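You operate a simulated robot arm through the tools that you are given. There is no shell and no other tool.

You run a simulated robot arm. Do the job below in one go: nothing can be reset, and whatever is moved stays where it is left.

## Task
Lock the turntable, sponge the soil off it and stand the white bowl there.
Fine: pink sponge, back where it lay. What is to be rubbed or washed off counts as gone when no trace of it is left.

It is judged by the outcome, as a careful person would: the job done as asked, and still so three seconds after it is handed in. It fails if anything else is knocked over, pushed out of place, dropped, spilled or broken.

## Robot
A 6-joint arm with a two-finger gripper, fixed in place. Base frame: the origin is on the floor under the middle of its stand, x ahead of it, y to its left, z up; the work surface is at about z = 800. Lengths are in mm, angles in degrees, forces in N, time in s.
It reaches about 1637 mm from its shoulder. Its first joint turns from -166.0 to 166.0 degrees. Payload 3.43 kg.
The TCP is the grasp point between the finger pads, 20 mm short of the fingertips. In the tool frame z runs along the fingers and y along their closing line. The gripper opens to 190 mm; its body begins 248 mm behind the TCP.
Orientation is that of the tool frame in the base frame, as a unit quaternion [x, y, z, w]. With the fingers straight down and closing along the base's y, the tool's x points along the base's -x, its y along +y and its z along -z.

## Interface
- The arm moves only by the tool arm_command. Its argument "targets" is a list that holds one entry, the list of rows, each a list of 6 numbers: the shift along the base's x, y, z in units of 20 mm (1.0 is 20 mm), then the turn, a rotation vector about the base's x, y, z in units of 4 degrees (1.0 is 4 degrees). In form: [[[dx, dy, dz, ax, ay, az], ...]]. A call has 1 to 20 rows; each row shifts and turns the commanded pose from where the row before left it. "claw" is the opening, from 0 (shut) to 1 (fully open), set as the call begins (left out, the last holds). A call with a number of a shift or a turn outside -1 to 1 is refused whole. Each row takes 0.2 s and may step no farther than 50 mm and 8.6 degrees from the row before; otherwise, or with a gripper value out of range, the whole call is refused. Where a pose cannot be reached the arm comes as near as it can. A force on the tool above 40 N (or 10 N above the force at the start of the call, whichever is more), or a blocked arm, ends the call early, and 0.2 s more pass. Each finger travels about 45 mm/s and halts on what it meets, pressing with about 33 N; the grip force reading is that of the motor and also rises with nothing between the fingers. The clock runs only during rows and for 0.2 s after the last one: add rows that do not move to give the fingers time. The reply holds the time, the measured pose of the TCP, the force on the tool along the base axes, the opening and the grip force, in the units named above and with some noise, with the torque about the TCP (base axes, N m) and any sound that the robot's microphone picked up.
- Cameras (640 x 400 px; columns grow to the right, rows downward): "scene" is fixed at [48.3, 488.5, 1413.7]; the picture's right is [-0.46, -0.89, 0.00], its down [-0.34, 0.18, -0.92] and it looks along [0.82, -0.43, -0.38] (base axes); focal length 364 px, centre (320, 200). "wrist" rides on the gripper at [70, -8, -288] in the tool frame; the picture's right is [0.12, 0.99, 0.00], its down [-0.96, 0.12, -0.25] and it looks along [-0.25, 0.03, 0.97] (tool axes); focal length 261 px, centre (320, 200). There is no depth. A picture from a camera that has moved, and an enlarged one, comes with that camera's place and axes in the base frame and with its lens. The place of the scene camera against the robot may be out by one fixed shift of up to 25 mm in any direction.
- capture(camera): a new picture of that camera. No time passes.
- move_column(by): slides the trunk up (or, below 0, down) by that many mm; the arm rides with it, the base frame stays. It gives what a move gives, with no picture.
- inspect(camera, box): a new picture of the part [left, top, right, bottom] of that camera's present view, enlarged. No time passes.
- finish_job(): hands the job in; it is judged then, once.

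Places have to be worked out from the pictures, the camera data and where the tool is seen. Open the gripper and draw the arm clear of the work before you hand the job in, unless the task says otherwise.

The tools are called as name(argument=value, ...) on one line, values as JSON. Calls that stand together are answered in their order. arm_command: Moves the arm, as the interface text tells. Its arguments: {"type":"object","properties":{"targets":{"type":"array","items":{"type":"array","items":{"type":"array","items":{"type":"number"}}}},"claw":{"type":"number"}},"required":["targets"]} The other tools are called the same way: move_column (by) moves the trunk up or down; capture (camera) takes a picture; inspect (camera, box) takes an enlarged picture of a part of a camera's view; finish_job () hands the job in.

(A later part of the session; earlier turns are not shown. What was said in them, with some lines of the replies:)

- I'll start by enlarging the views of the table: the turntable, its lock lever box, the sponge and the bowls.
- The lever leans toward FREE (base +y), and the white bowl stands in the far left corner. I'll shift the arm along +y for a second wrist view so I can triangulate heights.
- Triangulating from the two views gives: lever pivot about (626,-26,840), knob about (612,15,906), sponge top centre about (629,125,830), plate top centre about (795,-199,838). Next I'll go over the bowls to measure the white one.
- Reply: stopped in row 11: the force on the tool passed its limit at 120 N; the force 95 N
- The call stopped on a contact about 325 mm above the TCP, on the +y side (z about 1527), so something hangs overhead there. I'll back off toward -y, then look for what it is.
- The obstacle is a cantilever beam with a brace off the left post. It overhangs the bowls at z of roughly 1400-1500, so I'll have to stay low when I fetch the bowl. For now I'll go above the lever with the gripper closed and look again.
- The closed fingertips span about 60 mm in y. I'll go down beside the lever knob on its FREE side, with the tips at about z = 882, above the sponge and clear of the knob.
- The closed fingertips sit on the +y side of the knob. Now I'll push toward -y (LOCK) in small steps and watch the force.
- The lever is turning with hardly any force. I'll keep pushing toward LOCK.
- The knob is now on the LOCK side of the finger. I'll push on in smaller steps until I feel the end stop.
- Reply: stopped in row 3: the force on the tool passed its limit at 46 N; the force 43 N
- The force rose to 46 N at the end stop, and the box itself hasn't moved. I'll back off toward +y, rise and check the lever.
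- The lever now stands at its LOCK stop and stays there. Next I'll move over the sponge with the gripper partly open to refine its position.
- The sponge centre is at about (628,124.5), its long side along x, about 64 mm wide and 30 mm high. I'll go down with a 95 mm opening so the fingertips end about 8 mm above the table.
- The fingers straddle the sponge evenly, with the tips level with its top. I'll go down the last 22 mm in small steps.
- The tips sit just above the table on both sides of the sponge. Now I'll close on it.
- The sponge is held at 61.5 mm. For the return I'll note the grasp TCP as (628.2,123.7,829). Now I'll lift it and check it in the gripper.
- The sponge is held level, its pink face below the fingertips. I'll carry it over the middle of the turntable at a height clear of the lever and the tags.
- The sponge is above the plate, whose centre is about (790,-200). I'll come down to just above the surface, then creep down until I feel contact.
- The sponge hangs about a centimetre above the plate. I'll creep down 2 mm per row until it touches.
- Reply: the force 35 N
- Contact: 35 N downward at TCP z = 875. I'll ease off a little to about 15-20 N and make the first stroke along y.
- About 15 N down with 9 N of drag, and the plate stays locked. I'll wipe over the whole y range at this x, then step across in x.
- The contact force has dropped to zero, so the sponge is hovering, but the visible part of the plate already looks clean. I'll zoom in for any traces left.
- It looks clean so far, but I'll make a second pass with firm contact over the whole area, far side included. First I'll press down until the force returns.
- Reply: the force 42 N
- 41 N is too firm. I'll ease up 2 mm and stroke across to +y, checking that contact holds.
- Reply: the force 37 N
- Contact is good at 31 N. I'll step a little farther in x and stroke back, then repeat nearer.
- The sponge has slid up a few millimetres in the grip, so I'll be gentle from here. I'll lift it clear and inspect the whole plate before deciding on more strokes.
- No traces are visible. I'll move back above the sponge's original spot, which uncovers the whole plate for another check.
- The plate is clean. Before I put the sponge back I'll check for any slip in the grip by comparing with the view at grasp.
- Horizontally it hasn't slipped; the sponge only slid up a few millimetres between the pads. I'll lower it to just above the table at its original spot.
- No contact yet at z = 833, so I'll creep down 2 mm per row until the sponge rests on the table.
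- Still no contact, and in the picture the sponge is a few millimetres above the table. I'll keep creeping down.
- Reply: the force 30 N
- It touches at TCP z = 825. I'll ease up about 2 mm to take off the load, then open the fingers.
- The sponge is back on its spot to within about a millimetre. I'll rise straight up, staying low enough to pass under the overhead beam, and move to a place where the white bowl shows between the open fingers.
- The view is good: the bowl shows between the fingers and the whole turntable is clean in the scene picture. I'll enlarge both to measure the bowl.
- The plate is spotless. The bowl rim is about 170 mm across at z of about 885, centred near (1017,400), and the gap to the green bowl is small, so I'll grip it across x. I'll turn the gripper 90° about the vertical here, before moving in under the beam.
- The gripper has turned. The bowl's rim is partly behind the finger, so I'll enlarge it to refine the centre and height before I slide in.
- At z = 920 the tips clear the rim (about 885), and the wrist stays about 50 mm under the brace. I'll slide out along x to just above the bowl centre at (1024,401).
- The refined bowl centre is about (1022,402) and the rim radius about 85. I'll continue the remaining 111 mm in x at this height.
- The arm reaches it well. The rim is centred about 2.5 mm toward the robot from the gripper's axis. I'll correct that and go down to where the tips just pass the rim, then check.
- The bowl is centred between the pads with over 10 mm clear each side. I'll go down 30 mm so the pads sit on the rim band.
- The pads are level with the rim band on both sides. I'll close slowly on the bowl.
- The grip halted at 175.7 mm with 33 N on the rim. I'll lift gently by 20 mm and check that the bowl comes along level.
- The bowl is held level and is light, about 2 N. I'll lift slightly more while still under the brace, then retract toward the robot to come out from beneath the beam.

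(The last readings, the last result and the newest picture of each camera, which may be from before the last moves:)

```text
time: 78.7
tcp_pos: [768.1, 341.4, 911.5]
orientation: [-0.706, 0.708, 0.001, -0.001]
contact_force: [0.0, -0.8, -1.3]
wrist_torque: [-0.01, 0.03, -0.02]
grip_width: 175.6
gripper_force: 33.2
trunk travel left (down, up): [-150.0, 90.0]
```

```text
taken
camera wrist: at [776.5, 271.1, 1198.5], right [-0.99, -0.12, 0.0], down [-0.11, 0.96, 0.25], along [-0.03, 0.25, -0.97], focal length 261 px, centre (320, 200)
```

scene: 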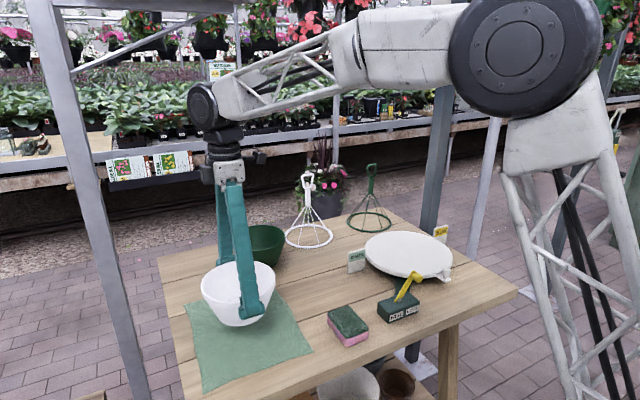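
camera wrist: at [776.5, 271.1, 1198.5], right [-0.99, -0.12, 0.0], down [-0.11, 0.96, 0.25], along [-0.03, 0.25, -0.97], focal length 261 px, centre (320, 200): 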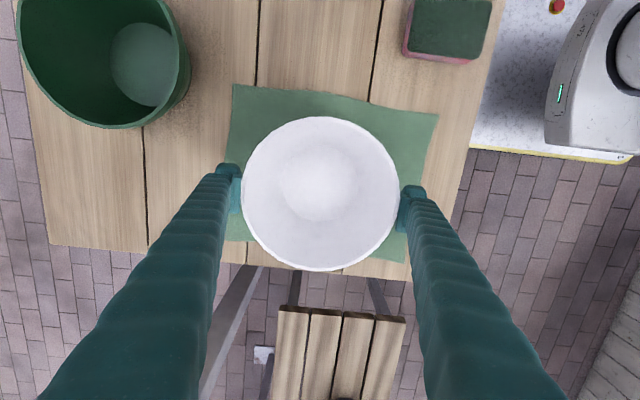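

It's clear of the beam now and still held level. I'll raise it to about z = 1000 and carry it along -y toward the turntable, over the tag and clear of the lever.

arm_command(targets=[[[0, -0.4, 0.5, 0, 0, 0], [0, -0.8, 0.5, 0, 0, 0], [0, -0.95, 0.5, 0, 0, 0], [0, -0.95, 0.5, 0, 0, 0], [0, -0.95, 0.5, 0, 0, 0], [0, -0.95, 0.5, 0, 0, 0], [0, -0.95, 0.5, 0, 0, 0], [0, -0.95, 0.5, 0, 0, 0], [0, -0.95, 0.5, 0, 0, 0], [0, -0.95, 0, 0, 0, 0], [0, -0.95, 0, 0, 0, 0], [0, -0.95, 0, 0, 0, 0], [0, -0.95, 0, 0, 0, 0], [0, -0.95, 0, 0, 0, 0], [0, -0.95, 0, 0, 0, 0], [0, -0.95, 0, 0, 0, 0], [0, -0.95, 0, 0, 0, 0], [0, -0.95, 0, 0, 0, 0], [0, -0.95, 0, 0, 0, 0], [0, -0.95, 0, 0, 0, 0]]], claw=0.7)

capture(camera="scene")

capture(camera="wrist")

```text
time: 82.9
tcp_pos: [768.5, -24.3, 1004.2]
orientation: [-0.705, 0.709, 0.0, -0.001]
contact_force: [0.5, 0.5, -1.1]
wrist_torque: [-0.1, 0.03, 0.01]
grip_width: 175.3
gripper_force: 33.3
trunk travel left (down, up): [-150.0, 90.0]
```

```text
taken
```

scene: 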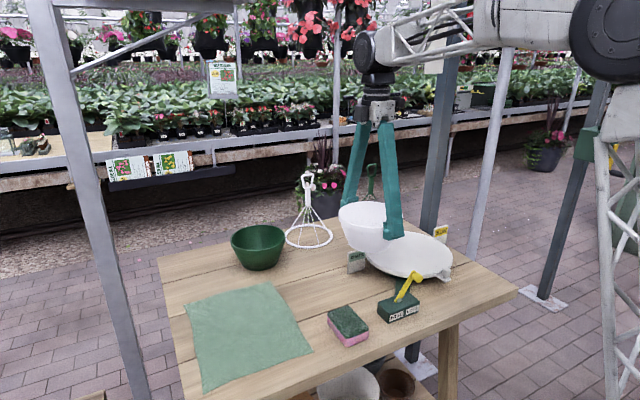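

```text
taken
camera wrist: at [777.2, -94.1, 1290.7], right [-0.99, -0.12, 0.0], down [-0.11, 0.96, 0.25], along [-0.03, 0.25, -0.97], focal length 261 px, centre (320, 200)
```

wrist: 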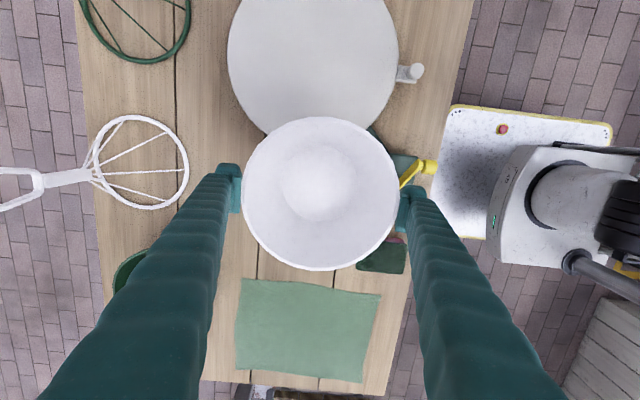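

The bowl is steady. I'll finish the carry to above the turntable centre at (799,-200).

arm_command(targets=[[[0.17, -0.97, 0, 0, 0, 0], [0.17, -0.97, 0, 0, 0, 0], [0.17, -0.97, 0, 0, 0, 0], [0.17, -0.97, 0, 0, 0, 0], [0.17, -0.97, 0, 0, 0, 0], [0.17, -0.97, 0, 0, 0, 0], [0.17, -0.97, 0, 0, 0, 0], [0.17, -0.97, 0, 0, 0, 0], [0.17, -0.97, 0, 0, 0, 0], [0, 0, 0, 0, 0, 0]]], claw=0.7)

capture(camera="scene")

capture(camera="wrist")

```text
time: 85.1
tcp_pos: [798.2, -199.4, 1003.8]
orientation: [-0.706, 0.708, 0.0, -0.001]
contact_force: [-0.3, -0.3, -1.6]
wrist_torque: [0.0, 0.01, -0.01]
grip_width: 175.3
gripper_force: 33.4
trunk travel left (down, up): [-150.0, 90.0]
```

```text
taken
```

scene: 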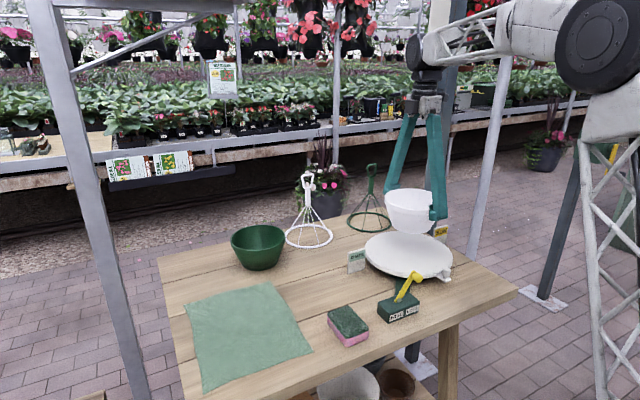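

```text
taken
camera wrist: at [807.4, -269.3, 1289.6], right [-0.99, -0.12, 0.0], down [-0.11, 0.96, 0.25], along [-0.03, 0.25, -0.97], focal length 261 px, centre (320, 200)
```

wrist: 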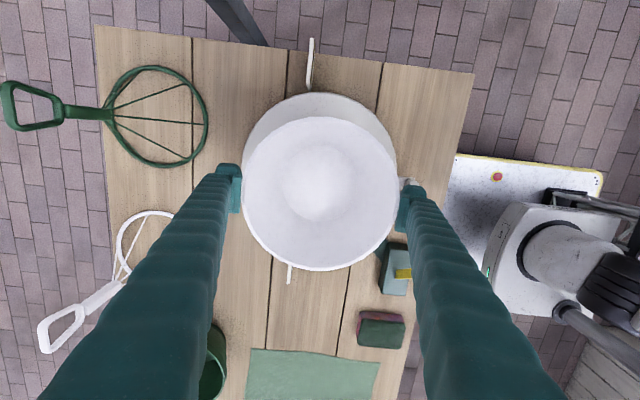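

The bowl is directly above the turntable. I'll lower it to about 10 mm above the expected contact height (TCP z of about 916).

arm_command(targets=[[[0, 0, -0.7, 0, 0, 0], [0, 0, -0.8, 0, 0, 0], [0, 0, -0.8, 0, 0, 0], [0, 0, -0.8, 0, 0, 0], [0, 0, -0.7, 0, 0, 0], [0, 0, 0, 0, 0, 0]]], claw=0.7)

inspect(camera="scene", box=[340, 170, 480, 300])

```text
time: 86.5
tcp_pos: [796.6, -197.1, 927.5]
orientation: [-0.706, 0.708, 0.0, -0.001]
contact_force: [-1.0, -0.3, -1.0]
wrist_torque: [-0.01, -0.02, -0.02]
grip_width: 175.1
gripper_force: 32.5
trunk travel left (down, up): [-150.0, 90.0]
```

```text
3.08 times, centred on (410, 235) of scene
camera zoom: at [48.3, 488.5, 1413.7], right [-0.46, -0.89, 0.0], down [-0.34, 0.18, -0.92], along [0.82, -0.43, -0.38], focal length 1120 px, centre (43, 92)
```

zoom: 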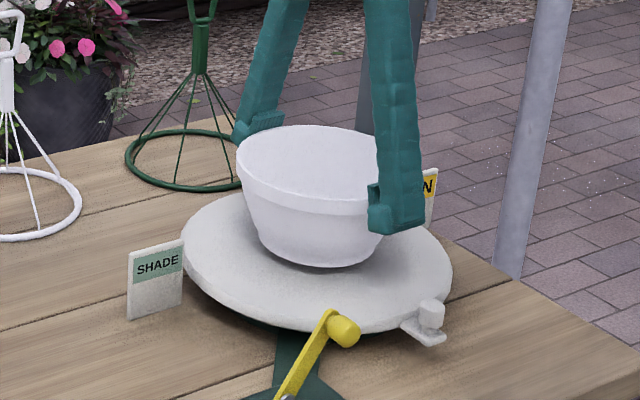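

The bowl hovers centred over the plate about 10 mm up. I'll creep down until it touches.

arm_command(targets=[[[0, 0, -0.15, 0, 0, 0], [0, 0, -0.15, 0, 0, 0], [0, 0, -0.1, 0, 0, 0], [0, 0, 0, 0, 0, 0]]], claw=0.7)

```text
time: 87.5
tcp_pos: [799.3, -198.5, 918.8]
orientation: [-0.706, 0.708, 0.0, 0.0]
contact_force: [0.6, 0.0, -0.7]
wrist_torque: [0.04, 0.02, 0.0]
grip_width: 175.0
gripper_force: 33.1
trunk travel left (down, up): [-150.0, 90.0]
```

Not in contact yet at z = 919, so I'll go down in 1 mm steps.

arm_command(targets=[[[0, 0, -0.05, 0, 0, 0], [0, 0, -0.05, 0, 0, 0], [0, 0, -0.05, 0, 0, 0], [0, 0, 0, 0, 0, 0]]], claw=0.7)

```text
time: 88.5
tcp_pos: [798.8, -198.2, 917.7]
orientation: [-0.706, 0.708, 0.0, 0.0]
contact_force: [0.7, 3.1, 21.2]
wrist_torque: [0.06, 0.6, 0.0]
grip_width: 175.2
gripper_force: 33.3
trunk travel left (down, up): [-150.0, 90.0]
```

Contact at 21 N. I'll relieve most of it with a 1.5 mm rise, then open.

arm_command(targets=[[[0, 0, 0.08, 0, 0, 0], [0, 0, 0, 0, 0, 0]]], claw=0.7)

inspect(camera="scene", box=[340, 170, 480, 300])

```text
time: 89.1
tcp_pos: [799.3, -198.1, 917.6]
orientation: [-0.706, 0.708, 0.0, -0.001]
contact_force: [-1.9, 4.1, 15.8]
wrist_torque: [-0.12, -0.17, 0.04]
grip_width: 175.1
gripper_force: 32.5
trunk travel left (down, up): [-150.0, 90.0]
```

```text
3.08 times, centred on (410, 235) of scene
camera zoom: at [48.3, 488.5, 1413.7], right [-0.46, -0.89, 0.0], down [-0.34, 0.18, -0.92], along [0.82, -0.43, -0.38], focal length 1120 px, centre (43, 92)
```

zoom: 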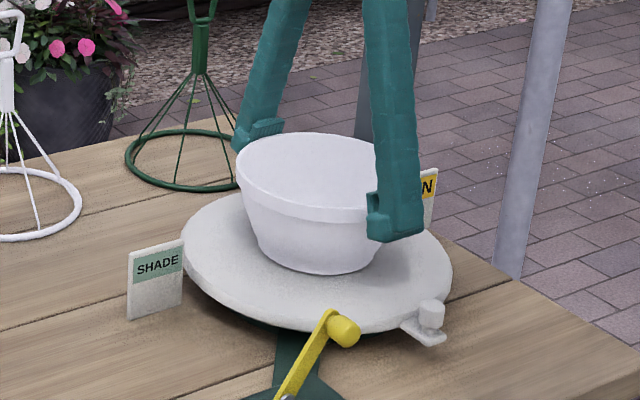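

There's still 16 N of load. I'll ease up another millimetre, then open the fingers to release.

arm_command(targets=[[[0, 0, 0.06, 0, 0, 0], [0, 0, 0, 0, 0, 0]]], claw=0.7)

arm_command(targets=[[[0, 0, 0, 0, 0, 0], [0, 0, 0, 0, 0, 0], [0, 0, 0, 0, 0, 0]]], claw=1.0)

inspect(camera="scene", box=[340, 170, 480, 300])

inspect(camera="wrist", box=[200, 90, 440, 260])

```text
time: 89.7
tcp_pos: [798.9, -198.9, 917.7]
orientation: [-0.706, 0.709, 0.001, -0.002]
contact_force: [0.8, 0.3, 0.9]
wrist_torque: [-0.05, -0.14, 0.02]
grip_width: 175.0
gripper_force: 33.2
trunk travel left (down, up): [-150.0, 90.0]
```

```text
time: 90.5
tcp_pos: [798.2, -199.8, 918.8]
orientation: [-0.706, 0.708, 0.001, 0.0]
contact_force: [0.8, -0.5, 0.2]
wrist_torque: [0.01, -0.04, -0.03]
grip_width: 190.0
gripper_force: 0.2
trunk travel left (down, up): [-150.0, 90.0]
```

```text
3.08 times, centred on (410, 235) of scene
camera zoom: at [48.3, 488.5, 1413.7], right [-0.46, -0.89, 0.0], down [-0.34, 0.18, -0.92], along [0.82, -0.43, -0.38], focal length 1120 px, centre (43, 92)
```

zoom: 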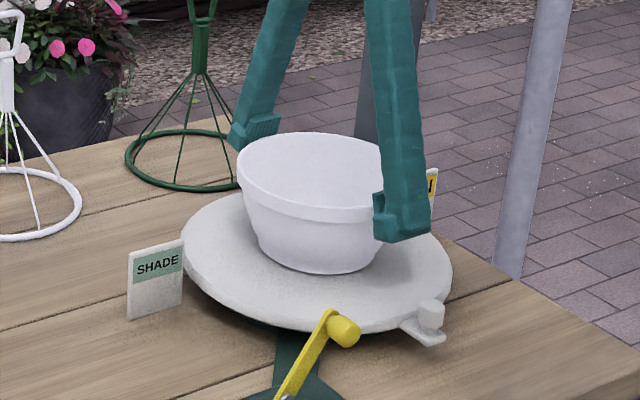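

```text
2.35 times, centred on (320, 175) of wrist
camera zoom: at [807.6, -270.1, 1205.5], right [-0.99, -0.12, 0.0], down [-0.11, 0.96, 0.25], along [-0.03, 0.25, -0.97], focal length 613 px, centre (320, 259)
```

zoom: 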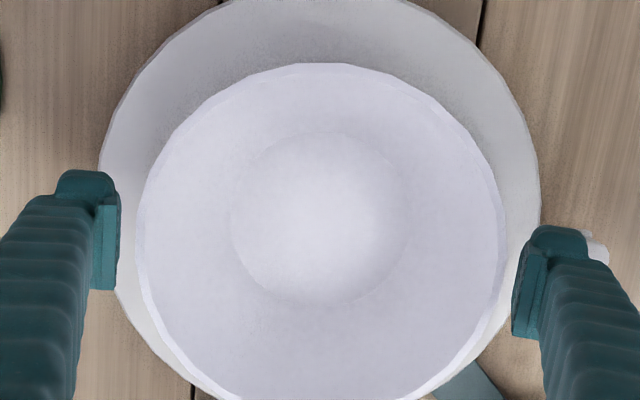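

The bowl stands on the turntable, released, with clearance on both sides. I'll centre the gripper by about 1.5 mm and rise straight up.

arm_command(targets=[[[-0.07, 0, 0, 0, 0, 0], [0, 0, 0.3, 0, 0, 0], [0, 0, 0.6, 0, 0, 0], [0, 0, 1, 0, 0, 0], [0, 0, 1, 0, 0, 0], [0, 0, 1, 0, 0, 0], [0, 0, 1, 0, 0, 0], [0, 0, 1, 0, 0, 0], [0, 0, 1, 0, 0, 0], [0, 0, 1, 0, 0, 0], [0, 0, 1, 0, 0, 0]]], claw=1.0)

capture(camera="scene")

capture(camera="wrist")

```text
time: 92.9
tcp_pos: [797.3, -197.5, 1096.9]
orientation: [-0.706, 0.708, 0.0, -0.001]
contact_force: [-0.5, -0.3, 0.5]
wrist_torque: [0.03, 0.04, -0.02]
grip_width: 189.9
gripper_force: 0.0
trunk travel left (down, up): [-150.0, 90.0]
```

```text
taken
```

scene: 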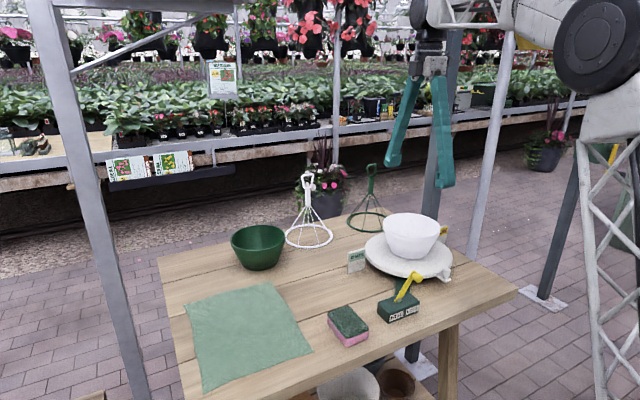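

```text
taken
camera wrist: at [805.0, -268.6, 1383.6], right [-0.99, -0.12, 0.0], down [-0.11, 0.96, 0.25], along [-0.03, 0.25, -0.97], focal length 261 px, centre (320, 200)
```

wrist: 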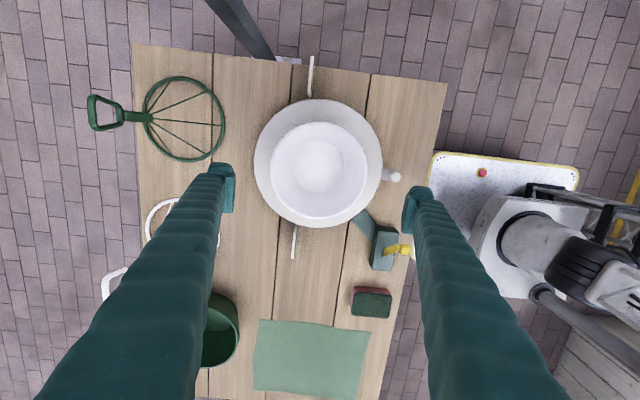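

The bowl stands centred. I'll draw the arm back clear of the work and do a last close-up check.

arm_command(targets=[[[-0.9, 0, 0.5, 0, 0, 0], [-0.9, 0, 0.5, 0, 0, 0], [-0.9, 0, 0.5, 0, 0, 0], [-0.9, 0, 0.5, 0, 0, 0], [-0.9, 0, 0.5, 0, 0, 0], [-0.9, 0, 0.5, 0, 0, 0], [-0.9, 0, 0.5, 0, 0, 0], [-0.9, 0, 0.5, 0, 0, 0], [-0.9, 0, 0.5, 0, 0, 0], [-0.9, 0, 0, 0, 0, 0], [0, 0, 0, 0, 0, 0]]], claw=1.0)

inspect(camera="scene", box=[300, 200, 480, 350])

inspect(camera="scene", box=[350, 205, 460, 290])

capture(camera="wrist")

capture(camera="scene")

```text
time: 95.3
tcp_pos: [618.7, -199.0, 1185.8]
orientation: [-0.706, 0.709, 0.001, 0.0]
contact_force: [-0.4, -0.2, 0.1]
wrist_torque: [-0.02, -0.02, 0.01]
grip_width: 190.0
gripper_force: 0.1
trunk travel left (down, up): [-150.0, 90.0]
```

```text
2.67 times, centred on (390, 275) of scene
camera zoom: at [48.3, 488.5, 1413.7], right [-0.46, -0.89, 0.0], down [-0.34, 0.18, -0.92], along [0.82, -0.43, -0.38], focal length 970 px, centre (133, 0)
```

zoom: 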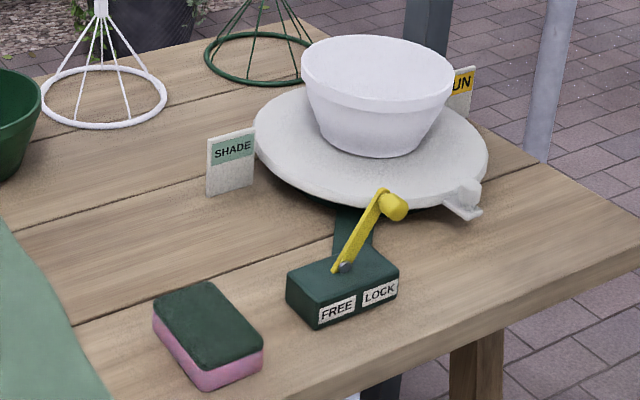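

```text
4.71 times, centred on (405, 248) of scene
camera zoom: at [48.3, 488.5, 1413.7], right [-0.46, -0.89, 0.0], down [-0.34, 0.18, -0.92], along [0.82, -0.43, -0.38], focal length 1713 px, centre (-80, -24)
```

zoom: 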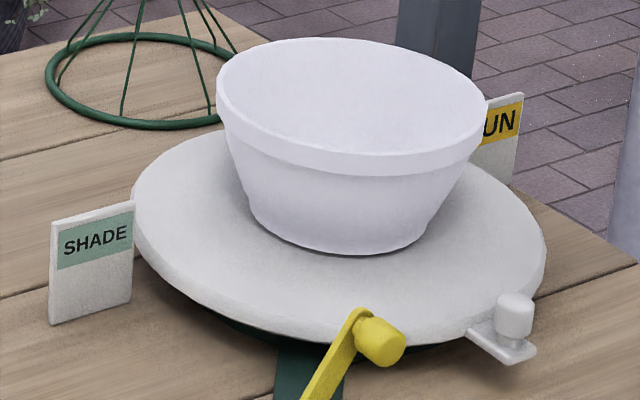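

```text
taken
camera wrist: at [627.0, -270.3, 1473.3], right [-0.99, -0.12, 0.0], down [-0.11, 0.96, 0.25], along [-0.03, 0.25, -0.97], focal length 261 px, centre (320, 200)
```

wrist: 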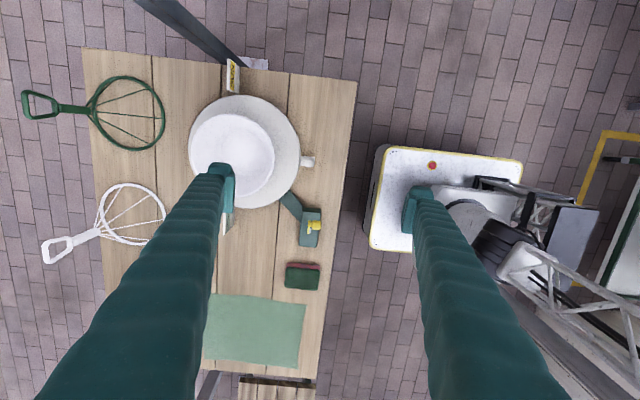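

```text
taken
```

scene: 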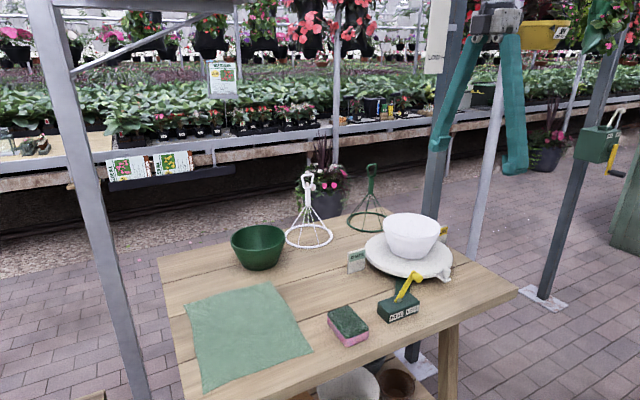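

The lever is at LOCK and the plate is clean. The white bowl stands upright and centred on it, the sponge is back on its spot, and everything else on the table looks undisturbed. The gripper is open and clear, so I'm handing the job in.

finish_job()

```text
The job is handed in.
```

The job is done and handed in. The turntable is locked, the soil is sponged off, and the white bowl is standing on it, centred.

- **Lock:** the lever is at its LOCK stop and stayed there. The turntable did not turn while I wiped it.
- **Cleaning:** I used the pink side of the sponge. Close-up pictures of the plate, taken before the bowl went on, showed no trace of soil.
- **Sponge:** it is back where it lay, to within about a millimetre.
- **Overhead beam:** early on, while moving to look at the bowl, the gripper bumped the overhead beam above the bowls hard enough to trip the force limit (120 N). I backed off and stayed below it from then on. I saw nothing displaced by it.

The gripper is open and the arm is clear of the work. In the last pictures, everything else on the table is where it was.
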